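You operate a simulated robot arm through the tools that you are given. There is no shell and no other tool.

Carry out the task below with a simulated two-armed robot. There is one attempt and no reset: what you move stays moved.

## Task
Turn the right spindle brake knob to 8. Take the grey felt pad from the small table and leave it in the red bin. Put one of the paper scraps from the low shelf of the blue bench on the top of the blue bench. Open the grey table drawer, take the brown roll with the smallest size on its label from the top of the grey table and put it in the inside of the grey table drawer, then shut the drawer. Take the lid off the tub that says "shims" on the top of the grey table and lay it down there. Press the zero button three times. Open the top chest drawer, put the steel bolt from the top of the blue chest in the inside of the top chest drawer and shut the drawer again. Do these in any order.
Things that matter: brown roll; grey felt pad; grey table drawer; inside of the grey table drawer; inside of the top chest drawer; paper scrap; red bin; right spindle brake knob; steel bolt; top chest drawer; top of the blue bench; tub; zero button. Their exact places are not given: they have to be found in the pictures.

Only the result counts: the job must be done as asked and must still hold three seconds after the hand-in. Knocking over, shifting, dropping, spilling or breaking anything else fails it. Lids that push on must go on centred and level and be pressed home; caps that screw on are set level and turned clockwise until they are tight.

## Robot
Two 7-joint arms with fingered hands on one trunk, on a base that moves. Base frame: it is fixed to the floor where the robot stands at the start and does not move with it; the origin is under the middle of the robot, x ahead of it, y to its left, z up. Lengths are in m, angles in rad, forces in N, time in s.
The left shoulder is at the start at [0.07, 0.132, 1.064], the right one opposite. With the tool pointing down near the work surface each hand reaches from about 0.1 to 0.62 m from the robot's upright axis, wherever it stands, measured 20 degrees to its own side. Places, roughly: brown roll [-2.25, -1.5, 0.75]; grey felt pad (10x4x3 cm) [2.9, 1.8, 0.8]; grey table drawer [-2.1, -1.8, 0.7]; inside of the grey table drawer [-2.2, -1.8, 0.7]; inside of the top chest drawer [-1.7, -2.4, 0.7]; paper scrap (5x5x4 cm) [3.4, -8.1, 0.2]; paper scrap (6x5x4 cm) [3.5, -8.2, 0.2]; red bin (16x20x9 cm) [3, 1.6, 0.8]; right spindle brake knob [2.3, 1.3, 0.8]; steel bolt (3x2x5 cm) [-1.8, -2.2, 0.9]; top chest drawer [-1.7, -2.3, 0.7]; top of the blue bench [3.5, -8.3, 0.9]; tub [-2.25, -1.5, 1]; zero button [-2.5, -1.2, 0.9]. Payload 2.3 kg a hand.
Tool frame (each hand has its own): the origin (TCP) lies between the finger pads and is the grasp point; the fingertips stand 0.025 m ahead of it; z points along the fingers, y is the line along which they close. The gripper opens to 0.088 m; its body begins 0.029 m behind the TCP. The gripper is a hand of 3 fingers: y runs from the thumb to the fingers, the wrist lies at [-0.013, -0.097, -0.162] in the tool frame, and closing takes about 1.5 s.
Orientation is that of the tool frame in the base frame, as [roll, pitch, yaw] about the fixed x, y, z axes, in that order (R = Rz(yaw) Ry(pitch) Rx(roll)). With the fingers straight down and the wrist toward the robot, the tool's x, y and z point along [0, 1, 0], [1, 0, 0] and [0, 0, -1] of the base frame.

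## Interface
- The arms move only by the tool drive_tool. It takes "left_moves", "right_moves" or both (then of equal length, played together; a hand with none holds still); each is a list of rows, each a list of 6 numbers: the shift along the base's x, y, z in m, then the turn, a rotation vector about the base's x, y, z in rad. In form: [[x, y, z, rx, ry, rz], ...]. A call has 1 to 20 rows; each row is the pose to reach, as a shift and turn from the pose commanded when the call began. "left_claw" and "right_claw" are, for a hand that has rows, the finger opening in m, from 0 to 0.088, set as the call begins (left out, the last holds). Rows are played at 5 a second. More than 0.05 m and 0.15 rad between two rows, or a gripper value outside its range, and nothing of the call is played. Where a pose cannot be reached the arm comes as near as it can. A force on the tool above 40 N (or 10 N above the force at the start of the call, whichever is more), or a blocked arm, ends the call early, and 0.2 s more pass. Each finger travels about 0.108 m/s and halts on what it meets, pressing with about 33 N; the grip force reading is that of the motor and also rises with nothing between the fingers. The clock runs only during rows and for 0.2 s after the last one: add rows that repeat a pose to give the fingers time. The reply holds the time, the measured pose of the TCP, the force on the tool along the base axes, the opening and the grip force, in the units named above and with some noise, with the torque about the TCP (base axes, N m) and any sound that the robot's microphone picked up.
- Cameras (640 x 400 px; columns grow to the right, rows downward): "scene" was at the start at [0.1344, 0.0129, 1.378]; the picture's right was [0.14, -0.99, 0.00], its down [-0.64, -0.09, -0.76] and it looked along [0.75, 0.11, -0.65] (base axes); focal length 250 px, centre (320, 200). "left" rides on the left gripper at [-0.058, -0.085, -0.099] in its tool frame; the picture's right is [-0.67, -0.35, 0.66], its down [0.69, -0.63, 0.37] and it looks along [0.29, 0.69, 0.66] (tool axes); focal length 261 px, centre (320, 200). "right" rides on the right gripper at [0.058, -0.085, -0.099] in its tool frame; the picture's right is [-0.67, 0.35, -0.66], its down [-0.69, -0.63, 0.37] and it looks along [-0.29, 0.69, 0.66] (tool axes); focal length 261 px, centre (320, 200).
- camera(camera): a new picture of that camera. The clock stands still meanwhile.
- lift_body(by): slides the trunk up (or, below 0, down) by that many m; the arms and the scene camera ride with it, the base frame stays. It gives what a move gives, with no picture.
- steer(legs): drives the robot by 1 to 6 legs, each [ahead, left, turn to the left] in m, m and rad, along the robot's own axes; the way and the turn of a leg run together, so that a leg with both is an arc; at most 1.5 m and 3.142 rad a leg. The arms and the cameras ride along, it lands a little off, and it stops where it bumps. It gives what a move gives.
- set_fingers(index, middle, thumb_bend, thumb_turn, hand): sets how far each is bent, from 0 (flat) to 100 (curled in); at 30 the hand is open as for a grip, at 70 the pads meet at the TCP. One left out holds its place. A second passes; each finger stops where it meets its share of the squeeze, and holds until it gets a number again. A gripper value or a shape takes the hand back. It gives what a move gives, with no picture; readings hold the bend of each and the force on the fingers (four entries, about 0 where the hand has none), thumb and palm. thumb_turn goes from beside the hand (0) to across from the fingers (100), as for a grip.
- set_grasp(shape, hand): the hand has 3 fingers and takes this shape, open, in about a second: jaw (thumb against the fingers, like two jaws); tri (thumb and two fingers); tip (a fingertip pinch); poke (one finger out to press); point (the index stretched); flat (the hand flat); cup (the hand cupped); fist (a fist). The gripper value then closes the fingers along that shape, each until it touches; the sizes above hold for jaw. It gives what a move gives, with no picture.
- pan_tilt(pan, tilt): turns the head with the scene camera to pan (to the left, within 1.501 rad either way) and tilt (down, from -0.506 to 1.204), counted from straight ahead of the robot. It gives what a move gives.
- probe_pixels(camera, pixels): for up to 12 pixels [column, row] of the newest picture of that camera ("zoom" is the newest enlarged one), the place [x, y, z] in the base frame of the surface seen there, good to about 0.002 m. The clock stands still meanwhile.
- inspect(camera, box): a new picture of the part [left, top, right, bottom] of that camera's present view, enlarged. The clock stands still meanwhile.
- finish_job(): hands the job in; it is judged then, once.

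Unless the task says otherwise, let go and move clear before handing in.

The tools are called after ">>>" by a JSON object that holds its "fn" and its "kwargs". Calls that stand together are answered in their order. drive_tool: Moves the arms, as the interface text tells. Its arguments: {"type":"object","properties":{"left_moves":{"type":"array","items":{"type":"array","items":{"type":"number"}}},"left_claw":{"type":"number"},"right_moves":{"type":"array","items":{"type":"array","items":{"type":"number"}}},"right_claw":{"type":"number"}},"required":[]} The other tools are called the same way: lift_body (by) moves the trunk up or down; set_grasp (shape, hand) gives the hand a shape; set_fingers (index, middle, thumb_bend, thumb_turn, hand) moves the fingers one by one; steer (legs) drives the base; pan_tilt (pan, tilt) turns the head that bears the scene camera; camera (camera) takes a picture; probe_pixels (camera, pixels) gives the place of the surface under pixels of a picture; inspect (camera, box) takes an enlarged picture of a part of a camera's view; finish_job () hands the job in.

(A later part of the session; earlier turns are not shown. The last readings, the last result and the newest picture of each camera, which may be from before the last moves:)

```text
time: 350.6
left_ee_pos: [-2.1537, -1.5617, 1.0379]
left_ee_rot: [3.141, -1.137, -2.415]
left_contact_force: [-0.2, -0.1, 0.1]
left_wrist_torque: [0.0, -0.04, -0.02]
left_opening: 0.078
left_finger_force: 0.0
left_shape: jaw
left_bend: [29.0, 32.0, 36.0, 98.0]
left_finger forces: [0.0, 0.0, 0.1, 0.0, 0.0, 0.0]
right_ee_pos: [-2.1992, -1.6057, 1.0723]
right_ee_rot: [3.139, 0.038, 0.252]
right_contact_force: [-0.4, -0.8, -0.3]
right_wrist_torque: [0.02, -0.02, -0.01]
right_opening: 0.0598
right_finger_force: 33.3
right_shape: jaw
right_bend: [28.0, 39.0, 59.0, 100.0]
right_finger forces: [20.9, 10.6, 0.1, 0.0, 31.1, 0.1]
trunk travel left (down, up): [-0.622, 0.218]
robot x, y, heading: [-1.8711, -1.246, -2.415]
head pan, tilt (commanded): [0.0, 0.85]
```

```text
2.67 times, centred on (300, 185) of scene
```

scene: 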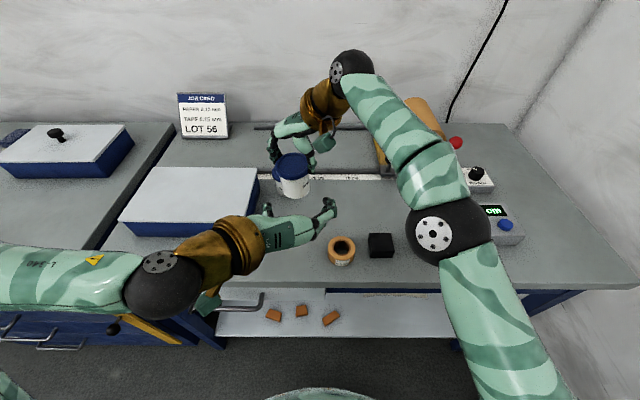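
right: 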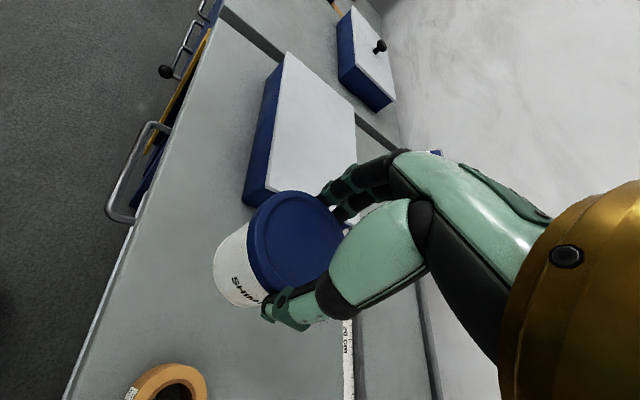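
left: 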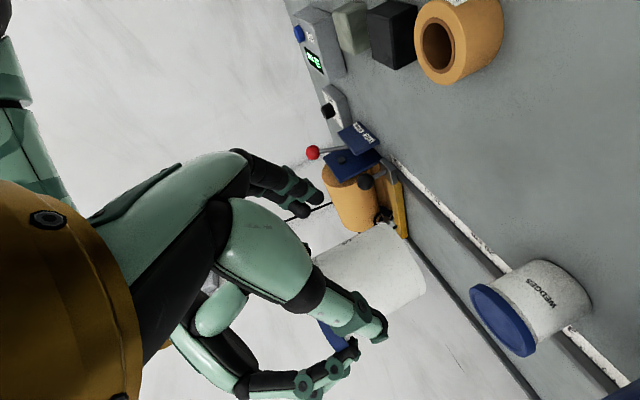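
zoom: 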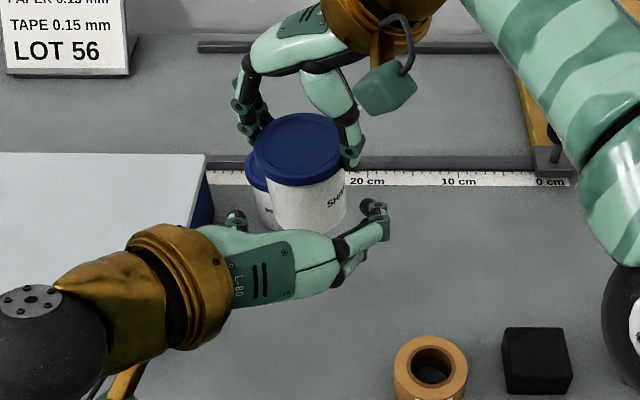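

Aligned: the left hand is centred on the tub below the lid. Moving in the last 5 cm.

>>> {"fn": "drive_tool", "kwargs": {"left_moves": [[-0.013, -0.0115, -0.0086, 0, 0, 0], [-0.026, -0.023, -0.0172, 0, 0, 0], [-0.0389, -0.0345, -0.0258, 0, 0, 0], [-0.0389, -0.0345, -0.0258, 0, 0, 0]]}}

>>> {"fn": "camera", "kwargs": {"camera": "left"}}

>>> {"fn": "inspect", "kwargs": {"camera": "scene", "box": [220, 110, 380, 260]}}

```text
time: 351.6
left_ee_pos: [-2.1934, -1.5959, 1.0119]
left_ee_rot: [-3.141, -1.136, -2.416]
left_contact_force: [-0.4, -0.3, 0.0]
left_wrist_torque: [0.03, -0.04, 0.01]
left_opening: 0.0779
left_finger_force: 0.0
left_shape: jaw
left_bend: [29.0, 32.0, 36.0, 98.0]
left_finger forces: [0.0, 0.0, 0.0, 0.0, 0.1, 0.0]
right_ee_pos: [-2.2005, -1.6054, 1.0713]
right_ee_rot: [3.141, 0.039, 0.25]
right_contact_force: [0.3, -0.7, -0.9]
right_wrist_torque: [-0.01, -0.01, 0.05]
right_opening: 0.0597
right_finger_force: 32.9
right_shape: jaw
right_bend: [28.0, 39.0, 59.0, 100.0]
right_finger forces: [21.1, 10.5, 0.0, 0.1, 31.1, 0.0]
trunk travel left (down, up): [-0.622, 0.218]
robot x, y, heading: [-1.8647, -1.2415, -2.417]
head pan, tilt (commanded): [0.0, 0.85]
```

```text
taken
```

left: 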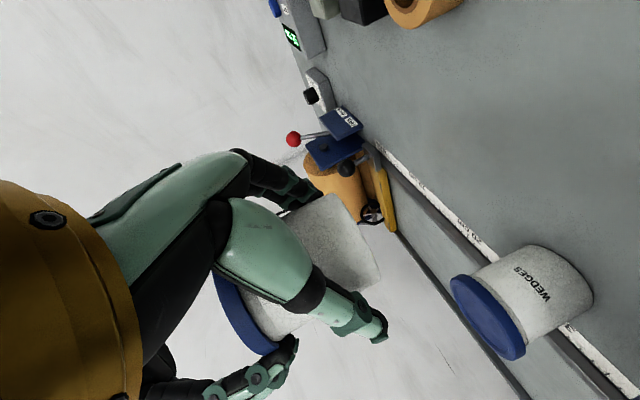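

```text
2.67 times, centred on (300, 185) of scene
```

zoom: 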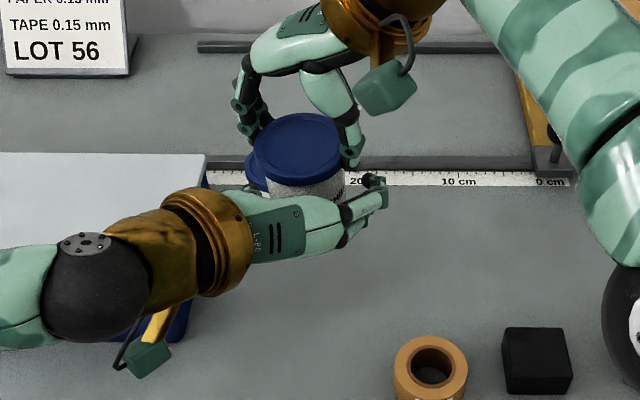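

The tub's body lies between left thumb and fingers. Closing the left hand on it.

>>> {"fn": "drive_tool", "kwargs": {"left_moves": [[0, 0, 0, 0, 0, 0], [0, 0, 0, 0, 0, 0], [0, 0, 0, 0, 0, 0], [0, 0, 0, 0, 0, 0], [0, 0, 0, 0, 0, 0]], "left_claw": 0.03}}

>>> {"fn": "camera", "kwargs": {"camera": "left"}}

```text
time: 352.9
left_ee_pos: [-2.1943, -1.5976, 1.0116]
left_ee_rot: [3.141, -1.138, -2.416]
left_contact_force: [-0.3, -0.8, -0.3]
left_wrist_torque: [0.01, 0.0, -0.03]
left_opening: 0.0453
left_finger_force: 33.0
left_shape: jaw
left_bend: [74.0, 45.0, 68.0, 100.0]
left_finger forces: [20.2, 11.2, 0.0, 0.0, 30.1, 0.1]
right_ee_pos: [-2.2017, -1.6058, 1.0711]
right_ee_rot: [-3.141, 0.039, 0.252]
right_contact_force: [0.1, 1.0, 0.7]
right_wrist_torque: [0.09, -0.04, 0.0]
right_opening: 0.0597
right_finger_force: 32.7
right_shape: jaw
right_bend: [28.0, 39.0, 59.0, 100.0]
right_finger forces: [20.3, 10.9, 0.1, 0.0, 31.7, 0.0]
trunk travel left (down, up): [-0.622, 0.218]
robot x, y, heading: [-1.8665, -1.2462, -2.413]
head pan, tilt (commanded): [0.0, 0.85]
heard: snap
```

```text
taken
```

left: 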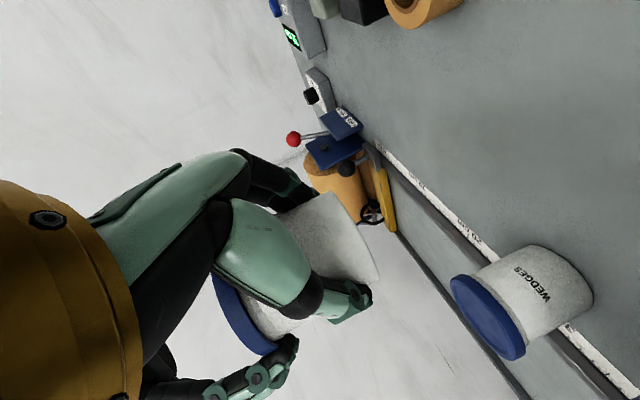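

A snap was heard – the lid has let go. I raise the right hand with the lid straight up 7 cm.

>>> {"fn": "drive_tool", "kwargs": {"right_moves": [[0, 0, 0.01, 0, 0, 0], [0, 0, 0.02, 0, 0, 0], [0, 0, 0.035, 0, 0, 0], [0, 0, 0.05, 0, 0, 0], [0, 0, 0.07, 0, 0, 0], [0, 0, 0.07, 0, 0, 0]]}}

>>> {"fn": "camera", "kwargs": {"camera": "scene"}}

>>> {"fn": "inspect", "kwargs": {"camera": "scene", "box": [220, 110, 380, 260]}}

>>> {"fn": "camera", "kwargs": {"camera": "right"}}

```text
time: 354.2
left_ee_pos: [-2.1945, -1.5964, 1.0131]
left_ee_rot: [-3.141, -1.137, -2.417]
left_contact_force: [0.6, -0.3, -0.3]
left_wrist_torque: [0.01, -0.03, -0.02]
left_opening: 0.0454
left_finger_force: 33.1
left_shape: jaw
left_bend: [74.0, 45.0, 68.0, 100.0]
left_finger forces: [20.7, 11.4, 0.0, 0.0, 29.8, 0.1]
right_ee_pos: [-2.192, -1.5825, 1.1252]
right_ee_rot: [3.141, 0.039, 0.253]
right_contact_force: [0.4, -0.5, -0.1]
right_wrist_torque: [0.02, 0.0, -0.01]
right_opening: 0.0594
right_finger_force: 33.0
right_shape: jaw
right_bend: [28.0, 39.0, 59.0, 100.0]
right_finger forces: [20.8, 10.8, 0.1, 0.0, 31.0, 0.0]
right hand out of reach, approached as far as the arm can: row 1, 2, 3, 4, 5, 6
trunk travel left (down, up): [-0.622, 0.218]
robot x, y, heading: [-1.8681, -1.2405, -2.414]
head pan, tilt (commanded): [0.0, 0.85]
```

```text
taken
```

scene: 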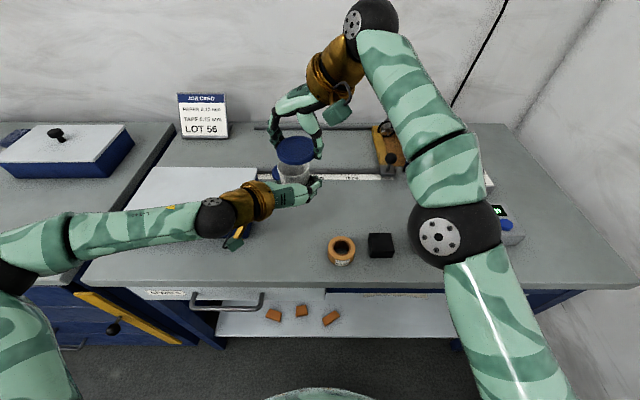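

```text
2.67 times, centred on (300, 185) of scene
```

zoom: 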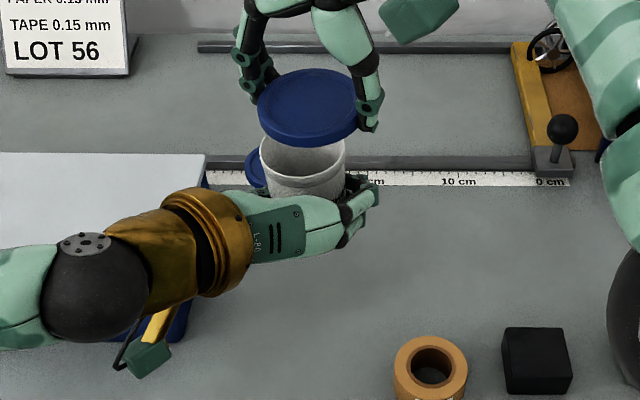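

```text
taken
```

right: 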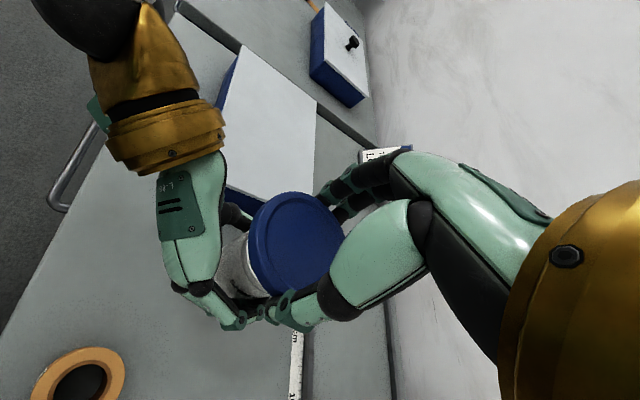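

The lid is off: right hand holds it, left hand holds the open tub upright. I swing the lid to the right, turning the hand back to its natural yaw, toward the free spot by the SHIMS tub's original place.

>>> {"fn": "drive_tool", "kwargs": {"right_moves": [[-0.012, 0.018, 0, 0, 0, 0], [-0.03, 0.035, 0, 0, 0, -0.1], [-0.05, 0.05, 0, 0, 0, -0.24], [-0.07, 0.06, 0, 0, 0, -0.38], [-0.09, 0.068, 0, 0, 0, -0.52], [-0.11, 0.075, 0, 0, 0, -0.66], [-0.13, 0.078, 0, 0, 0, -0.8], [-0.145, 0.08, 0, 0, 0, -0.94], [-0.1589, 0.0808, 0, 0, 0, -1.06], [-0.1589, 0.0808, 0, 0, 0, -1.12], [-0.1589, 0.0808, 0, 0, 0, -1.12]]}}

>>> {"fn": "camera", "kwargs": {"camera": "scene"}}

>>> {"fn": "camera", "kwargs": {"camera": "right"}}

```text
time: 356.6
left_ee_pos: [-2.1927, -1.5973, 1.0114]
left_ee_rot: [3.139, -1.138, -2.412]
left_contact_force: [0.0, 0.1, 0.2]
left_wrist_torque: [0.01, 0.0, -0.01]
left_opening: 0.045
left_finger_force: 32.9
left_shape: jaw
left_bend: [74.0, 45.0, 68.0, 100.0]
left_finger forces: [20.8, 11.2, 0.0, 0.0, 28.6, 0.1]
right_ee_pos: [-2.3506, -1.5028, 1.1236]
right_ee_rot: [3.139, 0.038, -0.869]
right_contact_force: [-0.3, 0.3, -0.3]
right_wrist_torque: [0.02, -0.02, 0.0]
right_opening: 0.0594
right_finger_force: 32.9
right_shape: jaw
right_bend: [28.0, 39.0, 59.0, 100.0]
right_finger forces: [20.7, 10.5, 0.0, 0.1, 30.6, 0.0]
trunk travel left (down, up): [-0.622, 0.218]
robot x, y, heading: [-1.8665, -1.2462, -2.417]
head pan, tilt (commanded): [0.0, 0.85]
```

```text
taken
```

scene: 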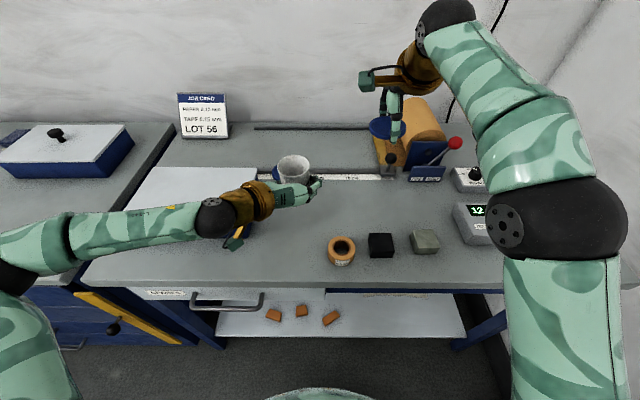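

```text
taken
```

right: 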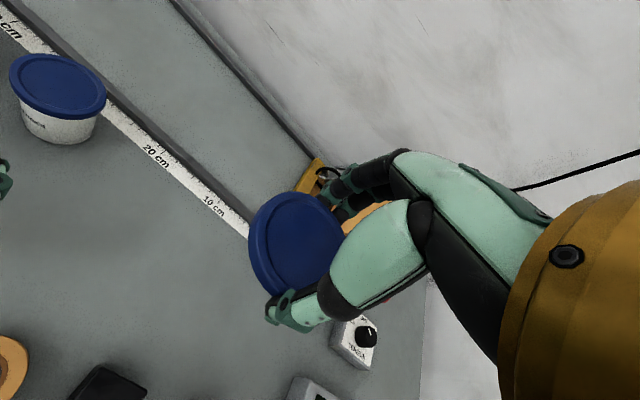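

The lid is over the free patch at u≈0.43, g≈2.756. Lowering it toward the table, levelling the hand.

>>> {"fn": "drive_tool", "kwargs": {"right_moves": [[0, 0, -0.04, -0.01, -0.008, 0], [0, 0, -0.08, -0.02, -0.016, 0], [0, 0, -0.12, -0.029, -0.0245, 0], [0, 0, -0.16, -0.029, -0.0245, 0], [0, 0, -0.19, -0.029, -0.0245, 0], [0, 0, -0.205, -0.029, -0.0245, 0], [0, 0, -0.205, -0.029, -0.0245, 0]]}}

>>> {"fn": "camera", "kwargs": {"camera": "right"}}

>>> {"fn": "inspect", "kwargs": {"camera": "scene", "box": [330, 130, 490, 260]}}

```text
time: 358.2
left_ee_pos: [-2.1936, -1.5977, 1.0118]
left_ee_rot: [-3.138, -1.138, -2.417]
left_contact_force: [0.1, 0.3, -0.2]
left_wrist_torque: [0.03, 0.0, 0.01]
left_opening: 0.0453
left_finger_force: 32.9
left_shape: jaw
left_bend: [74.0, 45.0, 68.0, 100.0]
left_finger forces: [20.8, 11.2, 0.0, 0.0, 28.6, 0.1]
right_ee_pos: [-2.3508, -1.5044, 0.9189]
right_ee_rot: [-3.141, 0.001, -0.868]
right_contact_force: [-0.3, -0.4, 1.1]
right_wrist_torque: [-0.01, 0.0, -0.03]
right_opening: 0.0593
right_finger_force: 33.1
right_shape: jaw
right_bend: [28.0, 39.0, 59.0, 100.0]
right_finger forces: [19.9, 10.5, 0.0, 0.1, 29.7, 0.1]
trunk travel left (down, up): [-0.622, 0.218]
robot x, y, heading: [-1.871, -1.2454, -2.411]
head pan, tilt (commanded): [0.0, 0.85]
```

```text
taken
```

right: 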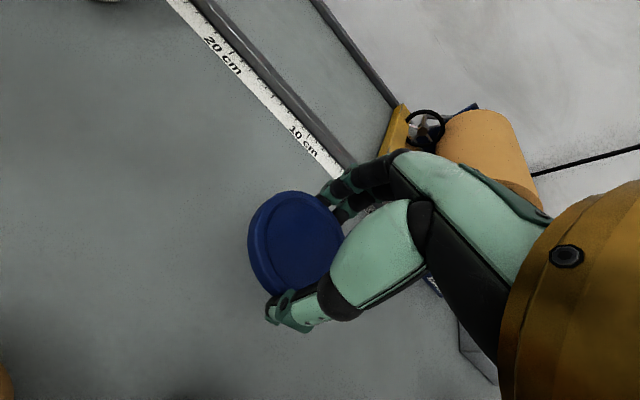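

```text
3.08 times, centred on (410, 195) of scene
```

zoom: 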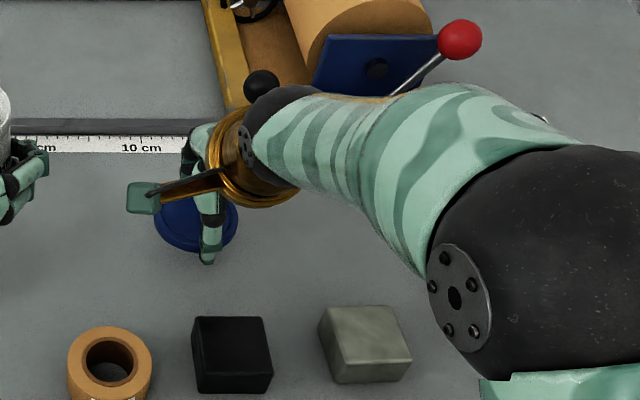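

Almost down. The forearm passes near the red lever ball – I check its height before lowering further.

>>> {"fn": "probe_pixels", "kwargs": {"camera": "zoom", "pixels": [[460, 38], [440, 100], [380, 115], [520, 150], [300, 130], [350, 60]]}}

```text
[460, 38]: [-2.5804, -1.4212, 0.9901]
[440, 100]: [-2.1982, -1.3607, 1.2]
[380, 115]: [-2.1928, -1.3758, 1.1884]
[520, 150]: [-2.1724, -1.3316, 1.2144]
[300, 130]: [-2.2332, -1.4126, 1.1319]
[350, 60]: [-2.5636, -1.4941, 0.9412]
```

The lever is 0.38 m away from the forearm – fine. Lowering the last 2.7 cm until the lid touches.

>>> {"fn": "drive_tool", "kwargs": {"right_moves": [[0, 0, -0.012, 0, 0, 0], [0, 0, -0.022, 0, 0, 0], [0, 0, -0.0275, 0, 0, 0], [0, 0, -0.0275, 0, 0, 0]]}}

>>> {"fn": "camera", "kwargs": {"camera": "right"}}

```text
time: 359.2
left_ee_pos: [-2.1934, -1.5953, 1.0125]
left_ee_rot: [3.138, -1.139, -2.412]
left_contact_force: [0.4, 0.5, 0.2]
left_wrist_torque: [0.03, 0.01, 0.02]
left_opening: 0.0453
left_finger_force: 33.0
left_shape: jaw
left_bend: [74.0, 45.0, 68.0, 100.0]
left_finger forces: [20.7, 11.2, 0.1, 0.0, 28.6, 0.0]
right_ee_pos: [-2.3512, -1.5028, 0.8921]
right_ee_rot: [3.14, 0.001, -0.869]
right_contact_force: [0.0, 0.3, 0.2]
right_wrist_torque: [0.0, 0.03, 0.0]
right_opening: 0.0593
right_finger_force: 32.6
right_shape: jaw
right_bend: [28.0, 39.0, 59.0, 100.0]
right_finger forces: [19.9, 10.4, 0.0, 0.0, 29.6, 0.1]
trunk travel left (down, up): [-0.622, 0.218]
robot x, y, heading: [-1.8684, -1.244, -2.421]
head pan, tilt (commanded): [0.0, 0.85]
```

```text
taken
```

right: 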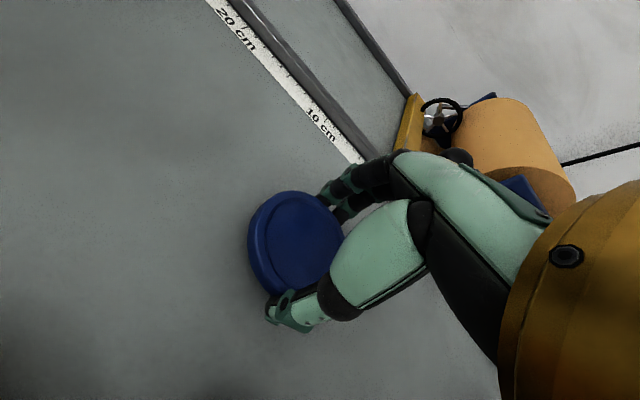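

>>> {"fn": "drive_tool", "kwargs": {"right_moves": [[0, 0, -0.0015, 0, 0, 0], [0, 0, -0.003, 0, 0, 0], [0, 0, -0.003, 0, 0, 0]]}}

>>> {"fn": "drive_tool", "kwargs": {"right_moves": [[0, 0, 0, 0, 0, 0], [0, 0, 0, 0, 0, 0], [0, 0, 0, 0, 0, 0], [0, 0, 0.01, 0, 0, 0], [0, 0, 0.03, 0, 0, 0], [0, 0, 0.07, 0, 0, 0], [0, 0, 0.11, 0, 0, 0], [0, 0, 0.15, 0, 0, 0], [0, 0, 0.18, 0, 0, 0]], "right_claw": 0.085}}

>>> {"fn": "camera", "kwargs": {"camera": "right"}}

>>> {"fn": "camera", "kwargs": {"camera": "scene"}}

```text
time: 360.1
left_ee_pos: [-2.1934, -1.5965, 1.0122]
left_ee_rot: [3.14, -1.138, -2.414]
left_contact_force: [0.1, 0.0, 1.2]
left_wrist_torque: [-0.02, -0.05, 0.0]
left_opening: 0.0454
left_finger_force: 32.7
left_shape: jaw
left_bend: [74.0, 45.0, 68.0, 100.0]
left_finger forces: [20.7, 11.3, 0.1, 0.1, 28.6, 0.0]
right_ee_pos: [-2.3504, -1.5032, 0.8891]
right_ee_rot: [3.141, 0.001, -0.871]
right_contact_force: [-0.1, 0.2, -0.2]
right_wrist_torque: [0.0, -0.04, -0.03]
right_opening: 0.0594
right_finger_force: 33.0
right_shape: jaw
right_bend: [28.0, 39.0, 59.0, 100.0]
right_finger forces: [20.0, 10.5, 0.0, 0.0, 29.6, 0.0]
trunk travel left (down, up): [-0.622, 0.218]
robot x, y, heading: [-1.8691, -1.2426, -2.415]
head pan, tilt (commanded): [0.0, 0.85]
```

```text
time: 362.1
left_ee_pos: [-2.1931, -1.596, 1.0133]
left_ee_rot: [3.14, -1.138, -2.413]
left_contact_force: [0.1, 1.4, 0.7]
left_wrist_torque: [-0.03, -0.01, -0.02]
left_opening: 0.0454
left_finger_force: 32.6
left_shape: jaw
left_bend: [74.0, 45.0, 68.0, 100.0]
left_finger forces: [20.8, 11.2, 0.0, 0.0, 28.7, 0.0]
right_ee_pos: [-2.3496, -1.5024, 1.0707]
right_ee_rot: [3.14, 0.001, -0.869]
right_contact_force: [0.0, 0.0, -0.2]
right_wrist_torque: [0.0, 0.02, -0.02]
right_opening: 0.0846
right_finger_force: 0.0
right_shape: jaw
right_bend: [31.0, 31.0, 31.0, 98.0]
right_finger forces: [0.1, 0.1, 0.1, 0.1, 0.1, 0.0]
trunk travel left (down, up): [-0.622, 0.218]
robot x, y, heading: [-1.8693, -1.2473, -2.417]
head pan, tilt (commanded): [0.0, 0.85]
```

```text
taken
```

right: 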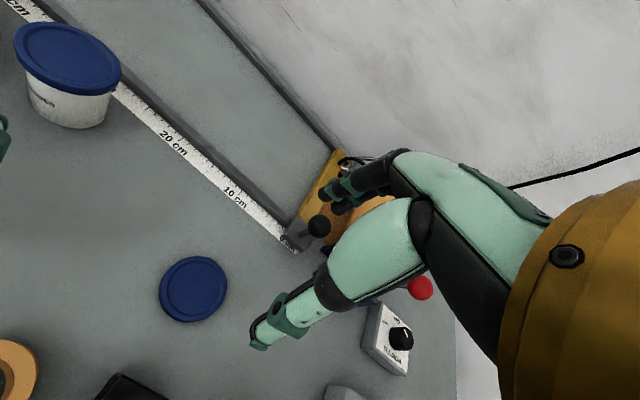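

```text
taken
```

scene: 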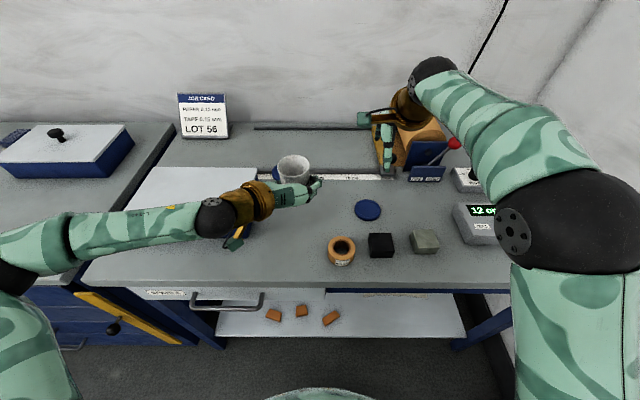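

The lid lies flat on the table (px 368,210). Now I set the open tub down with the left hand: shift 3 cm left (away from the roll) and lower.

>>> {"fn": "drive_tool", "kwargs": {"left_moves": [[0.009, -0.0105, -0.01, 0, 0, 0], [0.0186, -0.021, -0.03, 0, 0, 0], [0.0186, -0.021, -0.055, 0, 0, 0], [0.0186, -0.021, -0.08, 0, 0, 0], [0.0186, -0.021, -0.1, 0, 0, 0], [0.0186, -0.021, -0.11, 0, 0, 0], [0.0186, -0.021, -0.11, 0, 0, 0]]}}

>>> {"fn": "camera", "kwargs": {"camera": "scene"}}

>>> {"fn": "camera", "kwargs": {"camera": "right"}}

>>> {"fn": "camera", "kwargs": {"camera": "left"}}

```text
time: 363.6
left_ee_pos: [-2.1753, -1.6189, 0.904]
left_ee_rot: [3.14, -1.137, -2.414]
left_contact_force: [0.2, 0.4, 0.1]
left_wrist_torque: [0.02, -0.02, -0.01]
left_opening: 0.0452
left_finger_force: 33.6
left_shape: jaw
left_bend: [74.0, 45.0, 69.0, 100.0]
left_finger forces: [20.7, 11.2, 0.0, 0.1, 28.5, 0.0]
right_ee_pos: [-2.3509, -1.5036, 1.0692]
right_ee_rot: [3.14, 0.002, -0.869]
right_contact_force: [-0.1, -0.1, 0.3]
right_wrist_torque: [-0.02, -0.03, 0.01]
right_opening: 0.0846
right_finger_force: 0.1
right_shape: jaw
right_bend: [31.0, 31.0, 31.0, 98.0]
right_finger forces: [0.1, 0.0, 0.0, 0.0, 0.0, 0.0]
trunk travel left (down, up): [-0.622, 0.218]
robot x, y, heading: [-1.8671, -1.2433, -2.414]
head pan, tilt (commanded): [0.0, 0.85]
```

```text
taken
```

scene: 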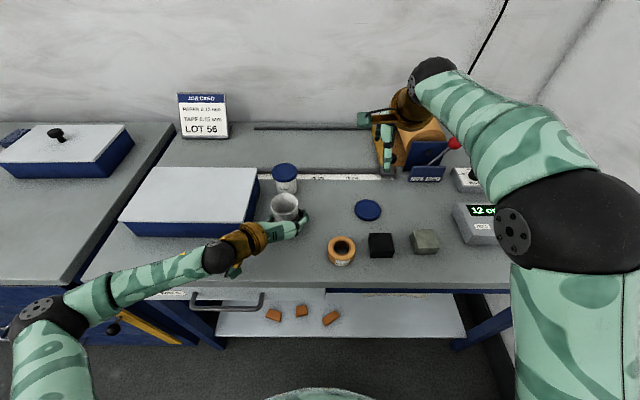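

```text
taken
```

right: 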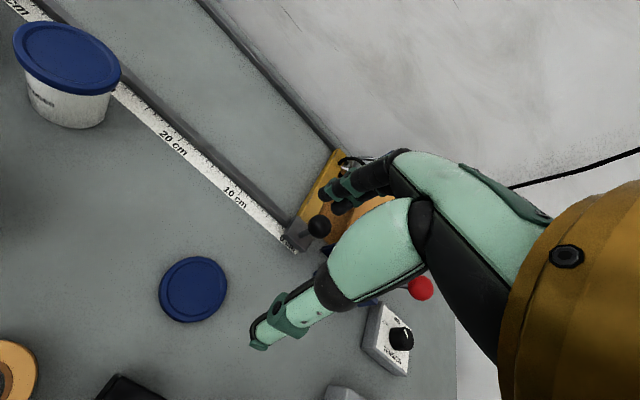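

```text
taken
```

left: 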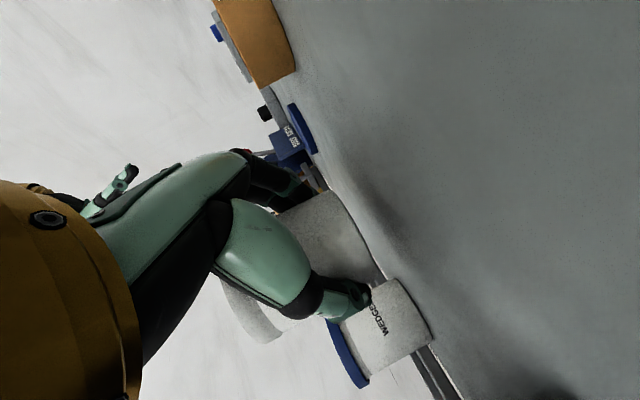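

The tub's base extends below my fingers, so it can be set down directly. Lowering slowly until it touches.

>>> {"fn": "drive_tool", "kwargs": {"left_moves": [[0, 0, -0.005, 0, 0, 0], [0, 0, -0.009, 0, 0, 0], [0, 0, -0.012, 0, 0, 0], [0, 0, -0.012, 0, 0, 0]]}}

>>> {"fn": "inspect", "kwargs": {"camera": "left", "box": [220, 160, 440, 380]}}

```text
time: 364.6
left_ee_pos: [-2.1736, -1.618, 0.8898]
left_ee_rot: [3.14, -1.136, -2.415]
left_contact_force: [0.5, 0.7, -0.3]
left_wrist_torque: [0.02, 0.01, 0.03]
left_opening: 0.0453
left_finger_force: 33.2
left_shape: jaw
left_bend: [74.0, 45.0, 69.0, 100.0]
left_finger forces: [20.7, 11.3, 0.0, 0.0, 28.5, 0.1]
right_ee_pos: [-2.3496, -1.5032, 1.0705]
right_ee_rot: [3.14, 0.002, -0.869]
right_contact_force: [0.0, 0.3, 0.0]
right_wrist_torque: [0.02, 0.02, -0.01]
right_opening: 0.085
right_finger_force: 0.1
right_shape: jaw
right_bend: [31.0, 31.0, 31.0, 98.0]
right_finger forces: [0.0, 0.1, 0.0, 0.0, 0.0, 0.1]
trunk travel left (down, up): [-0.622, 0.218]
robot x, y, heading: [-1.8647, -1.2464, -2.414]
head pan, tilt (commanded): [0.0, 0.85]
```

```text
1.82 times, centred on (330, 270) of left
```

zoom: 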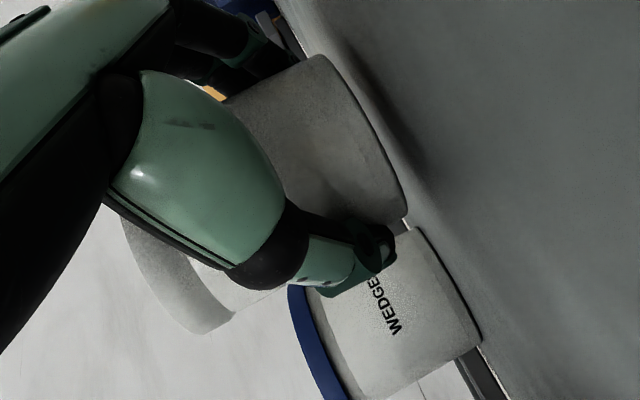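

>>> {"fn": "drive_tool", "kwargs": {"left_moves": [[0, 0, -0.002, 0, 0, 0], [0, 0, -0.004, 0, 0, 0], [0, 0, -0.004, 0, 0, 0]]}}

>>> {"fn": "inspect", "kwargs": {"camera": "left", "box": [220, 160, 440, 380]}}

```text
time: 365.4
left_ee_pos: [-2.1747, -1.618, 0.8854]
left_ee_rot: [-3.14, -1.137, -2.416]
left_contact_force: [-0.8, 0.4, 0.2]
left_wrist_torque: [-0.03, 0.01, 0.03]
left_opening: 0.0449
left_finger_force: 33.0
left_shape: jaw
left_bend: [74.0, 45.0, 69.0, 100.0]
left_finger forces: [20.8, 11.2, 0.0, 0.0, 28.5, 0.0]
right_ee_pos: [-2.3495, -1.5017, 1.0701]
right_ee_rot: [3.14, 0.002, -0.869]
right_contact_force: [-0.5, 0.6, -0.7]
right_wrist_torque: [-0.06, 0.0, 0.03]
right_opening: 0.085
right_finger_force: 0.1
right_shape: jaw
right_bend: [31.0, 31.0, 31.0, 98.0]
right_finger forces: [0.0, 0.0, 0.0, 0.0, 0.1, 0.0]
trunk travel left (down, up): [-0.622, 0.218]
robot x, y, heading: [-1.8674, -1.2439, -2.418]
head pan, tilt (commanded): [0.0, 0.85]
```

```text
1.82 times, centred on (330, 270) of left
```

zoom: 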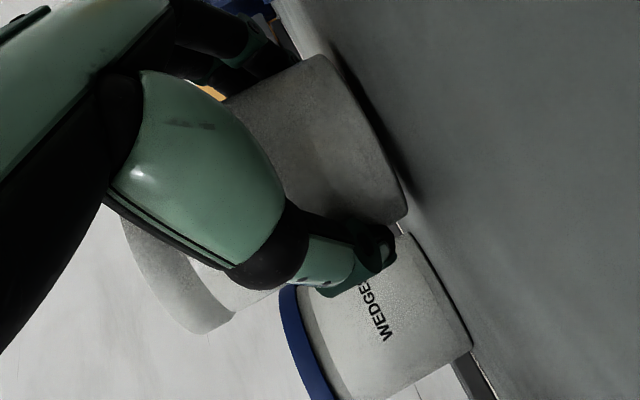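

>>> {"fn": "drive_tool", "kwargs": {"left_moves": [[0, 0, -0.0015, 0, 0, 0], [0, 0, -0.003, 0, 0, 0], [0, 0, -0.0045, 0, 0, 0], [0, 0, -0.0045, 0, 0, 0]]}}

>>> {"fn": "inspect", "kwargs": {"camera": "left", "box": [220, 160, 440, 380]}}

>>> {"fn": "inspect", "kwargs": {"camera": "scene", "box": [230, 160, 390, 280]}}

```text
time: 366.4
left_ee_pos: [-2.1739, -1.6184, 0.8826]
left_ee_rot: [3.139, -1.137, -2.412]
left_contact_force: [-0.6, 0.4, 0.6]
left_wrist_torque: [-0.01, -0.02, 0.02]
left_opening: 0.045
left_finger_force: 32.8
left_shape: jaw
left_bend: [74.0, 45.0, 69.0, 100.0]
left_finger forces: [20.3, 12.2, 0.0, 0.1, 28.6, 0.1]
right_ee_pos: [-2.3493, -1.5038, 1.0694]
right_ee_rot: [3.14, 0.002, -0.87]
right_contact_force: [0.3, 0.3, -1.1]
right_wrist_torque: [-0.03, 0.01, -0.04]
right_opening: 0.0845
right_finger_force: 0.0
right_shape: jaw
right_bend: [31.0, 31.0, 31.0, 98.0]
right_finger forces: [0.1, 0.0, 0.0, 0.0, 0.1, 0.0]
trunk travel left (down, up): [-0.622, 0.218]
robot x, y, heading: [-1.8678, -1.2459, -2.415]
head pan, tilt (commanded): [0.0, 0.85]
```

```text
1.82 times, centred on (330, 270) of left
```

zoom: 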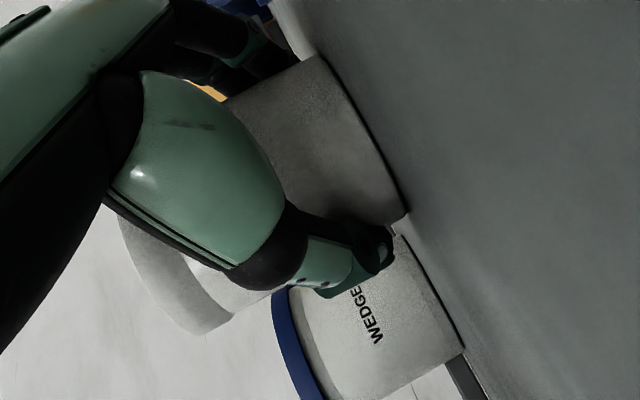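

```text
3.33 times, centred on (310, 220) of scene
```

zoom: 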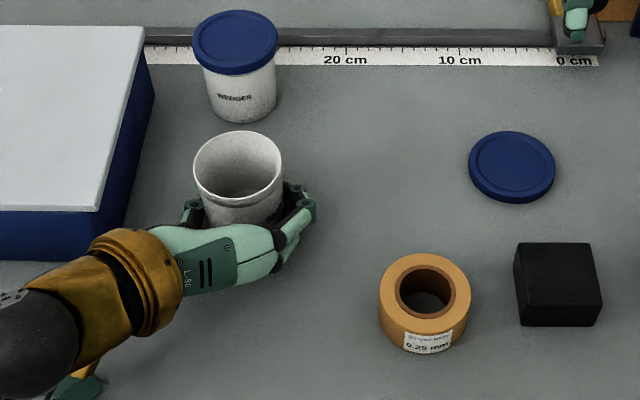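

The tub rests on the table. Opening the left hand and withdrawing backward and up along its own axis.

>>> {"fn": "drive_tool", "kwargs": {"left_moves": [[0, 0, 0, 0, 0, 0], [0, 0, 0, 0, 0, 0], [0, 0, 0, 0, 0, 0], [0, 0, 0, 0, 0, 0], [0.0136, 0.012, 0.0084, 0, 0, 0], [0.0272, 0.024, 0.0168, 0, 0, 0], [0.0475, 0.042, 0.0294, 0, 0, 0], [0.0679, 0.06, 0.045, 0, 0, 0], [0.0679, 0.06, 0.075, 0, 0, 0], [0.0679, 0.06, 0.11, 0, 0, 0]], "left_claw": 0.078}}

>>> {"fn": "camera", "kwargs": {"camera": "scene"}}

>>> {"fn": "inspect", "kwargs": {"camera": "scene", "box": [230, 140, 390, 260]}}

```text
time: 368.6
left_ee_pos: [-2.1111, -1.5616, 0.9918]
left_ee_rot: [-3.14, -1.136, -2.418]
left_contact_force: [-0.5, 0.3, -0.1]
left_wrist_torque: [-0.02, -0.01, 0.03]
left_opening: 0.0779
left_finger_force: 0.0
left_shape: jaw
left_bend: [29.0, 32.0, 37.0, 98.0]
left_finger forces: [0.0, 0.1, 0.0, 0.0, 0.0, 0.0]
left hand out of reach, approached as far as the arm can: row 9, 10
right_ee_pos: [-2.3501, -1.5031, 1.0701]
right_ee_rot: [3.141, -0.002, -0.869]
right_contact_force: [-0.9, 0.3, 0.1]
right_wrist_torque: [0.0, 0.03, -0.02]
right_opening: 0.0847
right_finger_force: 0.1
right_shape: jaw
right_bend: [31.0, 31.0, 31.0, 98.0]
right_finger forces: [0.0, 0.0, 0.0, 0.1, 0.1, 0.0]
trunk travel left (down, up): [-0.622, 0.218]
robot x, y, heading: [-1.866, -1.2451, -2.413]
head pan, tilt (commanded): [0.0, 0.85]
```

```text
taken
```

scene: 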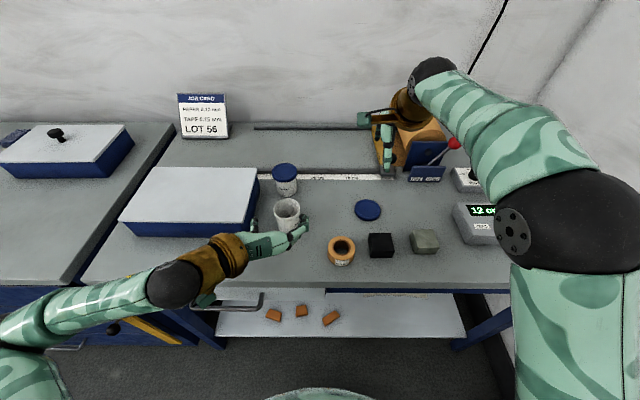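

```text
3.33 times, centred on (310, 200) of scene
```

zoom: 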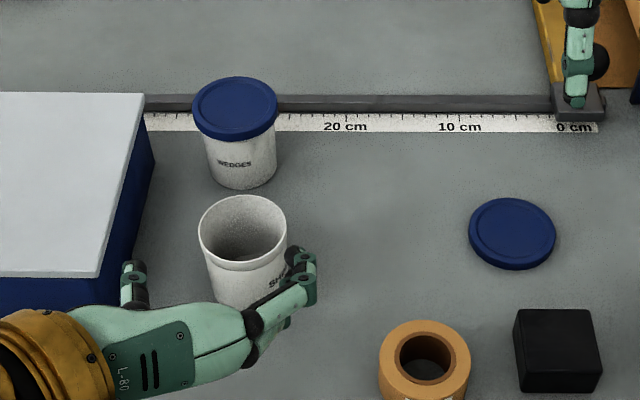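

The open SHIMS tub stands upright and the lid lies beside it. I move the left hand out to the left and return it to the downward pose.

>>> {"fn": "drive_tool", "kwargs": {"left_moves": [[0.02, -0.018, 0.01, 0, 0, 0], [0.045, -0.04, 0.025, 0, 0, 0], [0.07, -0.067, 0.04, 0, 0, 0], [0.095, -0.09, 0.055, 0, 0, 0], [0.12, -0.115, 0.07, 0, 0, 0]]}}

>>> {"fn": "drive_tool", "kwargs": {"left_moves": [[0, 0, 0.003, 0.0895, -0.011, 0.1005], [0, 0, 0.006, 0.179, -0.022, 0.201], [0, 0, 0.01, 0.2685, -0.033, 0.3015], [0, 0, 0.013, 0.358, -0.0441, 0.402], [0, 0, 0.016, 0.4475, -0.0551, 0.5025], [0, 0, 0.019, 0.537, -0.0661, 0.603], [0, 0, 0.022, 0.6265, -0.0771, 0.7035], [0, 0, 0.026, 0.716, -0.0881, 0.804], [0, 0, 0.029, 0.8054, -0.0991, 0.9044], [0, 0, 0.032, 0.8949, -0.1101, 1.0049], [0, 0, 0.035, 0.9844, -0.1212, 1.1054], [0, 0, 0.039, 1.0739, -0.1322, 1.2059], [0, 0, 0.042, 1.1634, -0.1432, 1.3064], [0, 0, 0.045, 1.2529, -0.1542, 1.4069], [0, 0, 0.045, 1.2529, -0.1542, 1.4069]]}}

>>> {"fn": "camera", "kwargs": {"camera": "scene"}}

```text
time: 369.9
left_ee_pos: [-1.9892, -1.6783, 1.0617]
left_ee_rot: [3.14, -1.139, -2.413]
left_contact_force: [-0.3, -0.2, 0.5]
left_wrist_torque: [-0.02, -0.01, 0.0]
left_opening: 0.0779
left_finger_force: 0.1
left_shape: jaw
left_bend: [29.0, 32.0, 37.0, 98.0]
left_finger forces: [0.0, 0.0, 0.1, 0.0, 0.0, 0.0]
right_ee_pos: [-2.3495, -1.5029, 1.0699]
right_ee_rot: [3.14, 0.002, -0.87]
right_contact_force: [-0.1, -0.1, 0.1]
right_wrist_torque: [-0.01, 0.0, 0.03]
right_opening: 0.0848
right_finger_force: 0.1
right_shape: jaw
right_bend: [31.0, 31.0, 31.0, 98.0]
right_finger forces: [0.1, 0.1, 0.0, 0.1, 0.1, 0.1]
trunk travel left (down, up): [-0.622, 0.218]
robot x, y, heading: [-1.8655, -1.2434, -2.417]
head pan, tilt (commanded): [0.0, 0.85]
```

```text
time: 373.1
left_ee_pos: [-1.9916, -1.678, 1.1081]
left_ee_rot: [-3.069, 0.005, -0.856]
left_contact_force: [-0.5, -0.5, -0.7]
left_wrist_torque: [0.01, 0.01, 0.02]
left_opening: 0.0778
left_finger_force: 0.1
left_shape: jaw
left_bend: [29.0, 32.0, 37.0, 98.0]
left_finger forces: [0.0, 0.1, 0.1, 0.0, 0.1, 0.0]
right_ee_pos: [-2.3491, -1.5031, 1.0695]
right_ee_rot: [3.139, 0.001, -0.87]
right_contact_force: [0.1, -0.5, -0.6]
right_wrist_torque: [0.03, -0.05, 0.0]
right_opening: 0.0849
right_finger_force: 0.0
right_shape: jaw
right_bend: [31.0, 31.0, 31.0, 98.0]
right_finger forces: [0.0, 0.0, 0.0, 0.0, 0.0, 0.0]
trunk travel left (down, up): [-0.622, 0.218]
robot x, y, heading: [-1.8691, -1.2434, -2.418]
head pan, tilt (commanded): [0.0, 0.85]
```

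```text
taken
```

scene: 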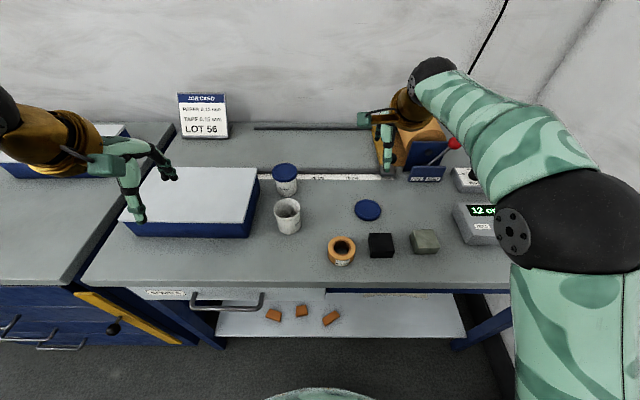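

Next the zero button. I close the right hand and swing it over to the device on the right, turning it outward.

>>> {"fn": "drive_tool", "kwargs": {"right_moves": [[-0.012, 0.04, 0.005, 0, 0, -0.09], [-0.025, 0.08, 0.01, 0, 0, -0.18], [-0.045, 0.12, 0.01, 0, 0, -0.27], [-0.065, 0.16, 0.01, 0, 0, -0.36], [-0.088, 0.2, 0.01, 0, 0, -0.45], [-0.11, 0.238, 0.01, 0, 0, -0.54], [-0.1305, 0.272, 0.01, 0, 0, -0.63], [-0.1305, 0.272, 0.01, 0, 0, -0.7], [-0.1305, 0.272, 0.01, 0, 0, -0.7]], "right_claw": 0.0}}

>>> {"fn": "camera", "kwargs": {"camera": "right"}}

>>> {"fn": "pan_tilt", "kwargs": {"pan": -0.5, "tilt": 0.8}}

>>> {"fn": "camera", "kwargs": {"camera": "scene"}}

```text
time: 375.1
left_ee_pos: [-1.9915, -1.6763, 1.1066]
left_ee_rot: [-3.069, 0.006, -0.861]
left_contact_force: [0.2, -0.8, -0.5]
left_wrist_torque: [0.0, -0.01, -0.01]
left_opening: 0.0782
left_finger_force: 0.1
left_shape: jaw
left_bend: [29.0, 32.0, 37.0, 98.0]
left_finger forces: [0.0, 0.0, 0.0, 0.1, 0.1, 0.0]
right_ee_pos: [-2.4801, -1.2298, 1.0771]
right_ee_rot: [3.139, 0.001, -1.567]
right_contact_force: [-0.1, -0.2, -0.7]
right_wrist_torque: [-0.01, 0.0, -0.02]
right_opening: 0.0002
right_finger_force: 33.1
right_shape: jaw
right_bend: [70.0, 70.0, 77.0, 100.0]
right_finger forces: [0.0, 0.1, 0.1, 0.1, 0.1, 0.0]
trunk travel left (down, up): [-0.622, 0.218]
robot x, y, heading: [-1.8692, -1.2464, -2.414]
head pan, tilt (commanded): [0.0, 0.85]
```

```text
taken
```

right: 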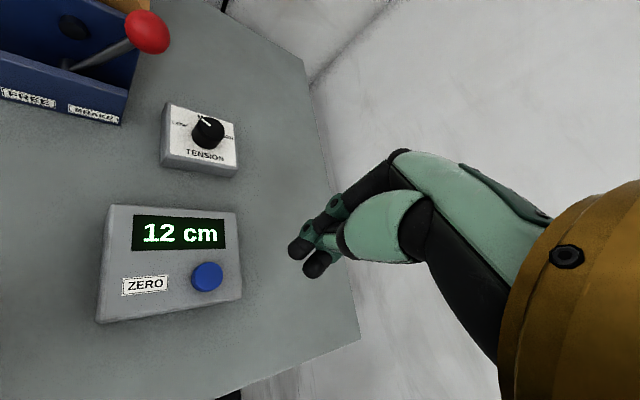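

```text
time: 376.0
left_ee_pos: [-1.9915, -1.6776, 1.1067]
left_ee_rot: [-3.068, 0.006, -0.861]
left_contact_force: [-0.5, -0.4, 0.2]
left_wrist_torque: [0.02, 0.0, -0.01]
left_opening: 0.0779
left_finger_force: 0.1
left_shape: jaw
left_bend: [29.0, 32.0, 37.0, 98.0]
left_finger forces: [0.1, 0.1, 0.0, 0.0, 0.1, 0.1]
right_ee_pos: [-2.4794, -1.229, 1.0775]
right_ee_rot: [3.14, 0.001, -1.569]
right_contact_force: [0.3, 0.2, -0.1]
right_wrist_torque: [-0.01, -0.01, -0.01]
right_opening: 0.0
right_finger_force: 32.7
right_shape: jaw
right_bend: [70.0, 70.0, 77.0, 100.0]
right_finger forces: [0.0, 0.0, 0.1, 0.0, 0.0, 0.0]
trunk travel left (down, up): [-0.622, 0.218]
robot x, y, heading: [-1.8715, -1.2412, -2.415]
head pan, tilt (commanded): [-0.499, 0.799]
```

```text
taken
```

scene: 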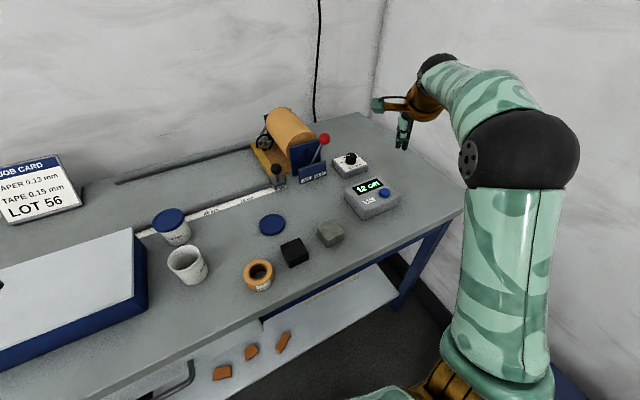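

The button is right below (px 207,277). I probe it for the exact centre.

>>> {"fn": "probe_pixels", "kwargs": {"camera": "right", "pixels": [[207, 277], [195, 275], [218, 280], [208, 266], [206, 288], [170, 260], [230, 295]]}}

>>> {"fn": "inspect", "kwargs": {"camera": "right", "box": [100, 200, 260, 330]}}

```text
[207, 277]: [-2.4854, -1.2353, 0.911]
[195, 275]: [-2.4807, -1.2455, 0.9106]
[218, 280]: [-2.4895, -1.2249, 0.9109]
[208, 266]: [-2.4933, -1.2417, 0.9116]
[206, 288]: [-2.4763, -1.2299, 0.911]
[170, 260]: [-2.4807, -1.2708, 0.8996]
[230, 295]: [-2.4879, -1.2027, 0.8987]
```

```text
3.08 times, centred on (180, 265) of right
```

zoom: 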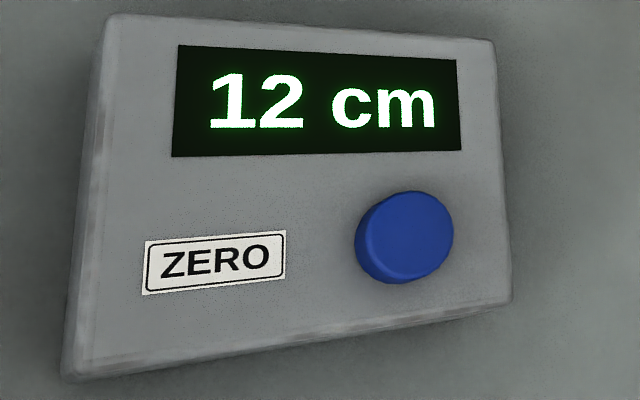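

The button's centre is [−2.4854,−1.2353], top z=0.911, only ~2.7 cm wide. I'll use the poke shape (one finger) and see where its tip sits.

>>> {"fn": "set_grasp", "kwargs": {"hand": "right", "shape": "poke"}}

>>> {"fn": "camera", "kwargs": {"camera": "right"}}

>>> {"fn": "inspect", "kwargs": {"camera": "scene", "box": [340, 80, 468, 220]}}

```text
time: 376.9
left_ee_pos: [-1.9912, -1.6773, 1.1061]
left_ee_rot: [-3.071, 0.004, -0.861]
left_contact_force: [0.0, 0.5, -0.3]
left_wrist_torque: [0.0, 0.02, -0.01]
left_opening: 0.0781
left_finger_force: 0.1
left_shape: jaw
left_bend: [29.0, 32.0, 37.0, 98.0]
left_finger forces: [0.0, 0.0, 0.0, 0.0, 0.1, 0.0]
right_ee_pos: [-2.4795, -1.2298, 1.0769]
right_ee_rot: [3.14, 0.002, -1.568]
right_contact_force: [-0.2, -0.6, 0.2]
right_wrist_torque: [-0.01, -0.02, -0.03]
right_opening: 0.0
right_finger_force: 0.0
right_shape: poke
right_bend: [70.0, 70.0, 100.0, 100.0]
right_finger forces: [0.0, 0.0, 0.0, 0.1, 0.0, 0.1]
trunk travel left (down, up): [-0.622, 0.218]
robot x, y, heading: [-1.8711, -1.2465, -2.416]
head pan, tilt (commanded): [-0.499, 0.799]
```

```text
taken
```

right: 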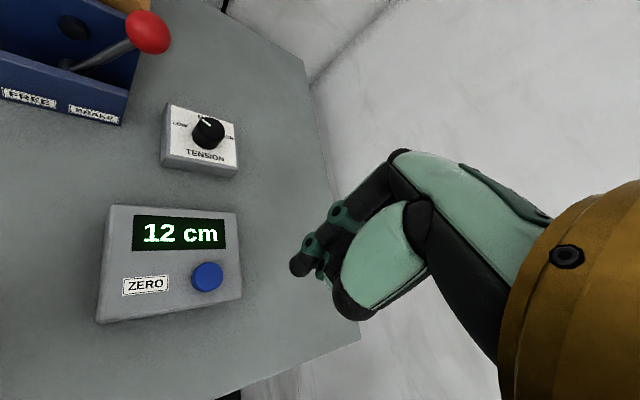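

```text
2.86 times, centred on (404, 150) of scene
```

zoom: 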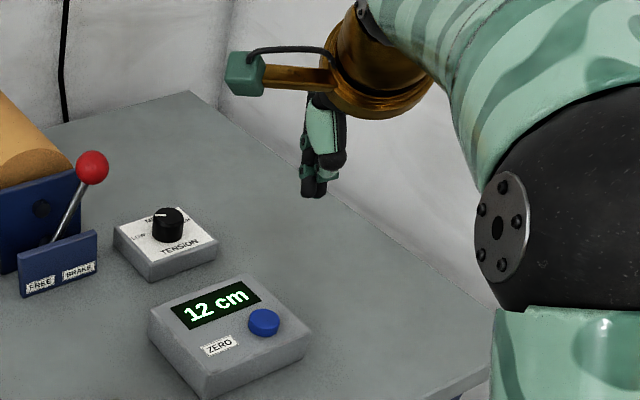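

In this shape both fingers are at 70. I'll set the fingers individually: index at 60, middle and thumb curled in.

>>> {"fn": "set_fingers", "kwargs": {"hand": "right", "index": 55, "middle": 100, "thumb_bend": 100}}

>>> {"fn": "camera", "kwargs": {"camera": "right"}}

>>> {"fn": "inspect", "kwargs": {"camera": "right", "box": [260, 160, 420, 340]}}

```text
time: 377.9
left_ee_pos: [-1.9908, -1.6775, 1.1067]
left_ee_rot: [-3.07, 0.006, -0.859]
left_contact_force: [-0.1, 1.7, 0.5]
left_wrist_torque: [0.04, 0.01, -0.01]
left_opening: 0.0778
left_finger_force: 0.1
left_shape: jaw
left_bend: [29.0, 32.0, 37.0, 98.0]
left_finger forces: [0.0, 0.1, 0.0, 0.0, 0.0, 0.0]
right_ee_pos: [-2.4796, -1.2295, 1.0781]
right_ee_rot: [3.139, 0.003, -1.569]
right_contact_force: [-0.5, 0.2, -0.3]
right_wrist_torque: [-0.01, 0.02, 0.0]
right_opening: 0.0159
right_finger_force: 0.1
right_shape: fingers
right_bend: [61.0, 92.0, 95.0, 100.0]
right_finger forces: [0.0, 0.0, 0.1, 0.1, 0.0, 0.0]
trunk travel left (down, up): [-0.622, 0.218]
robot x, y, heading: [-1.8689, -1.2471, -2.418]
head pan, tilt (commanded): [-0.499, 0.799]
```

```text
taken
```

right: 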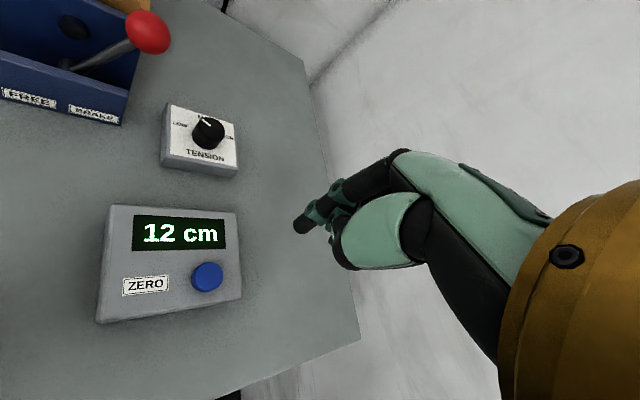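

```text
2.22 times, centred on (340, 250) of right
```

zoom: 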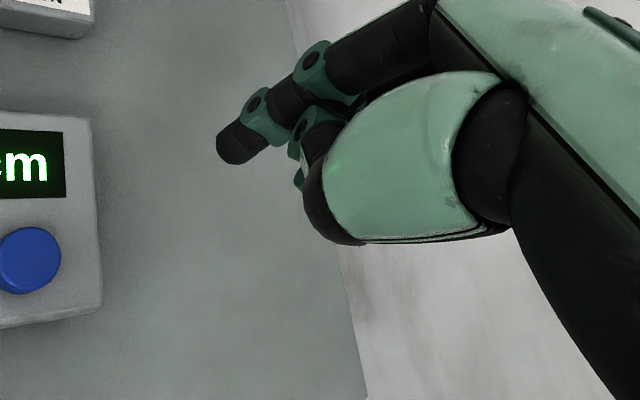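

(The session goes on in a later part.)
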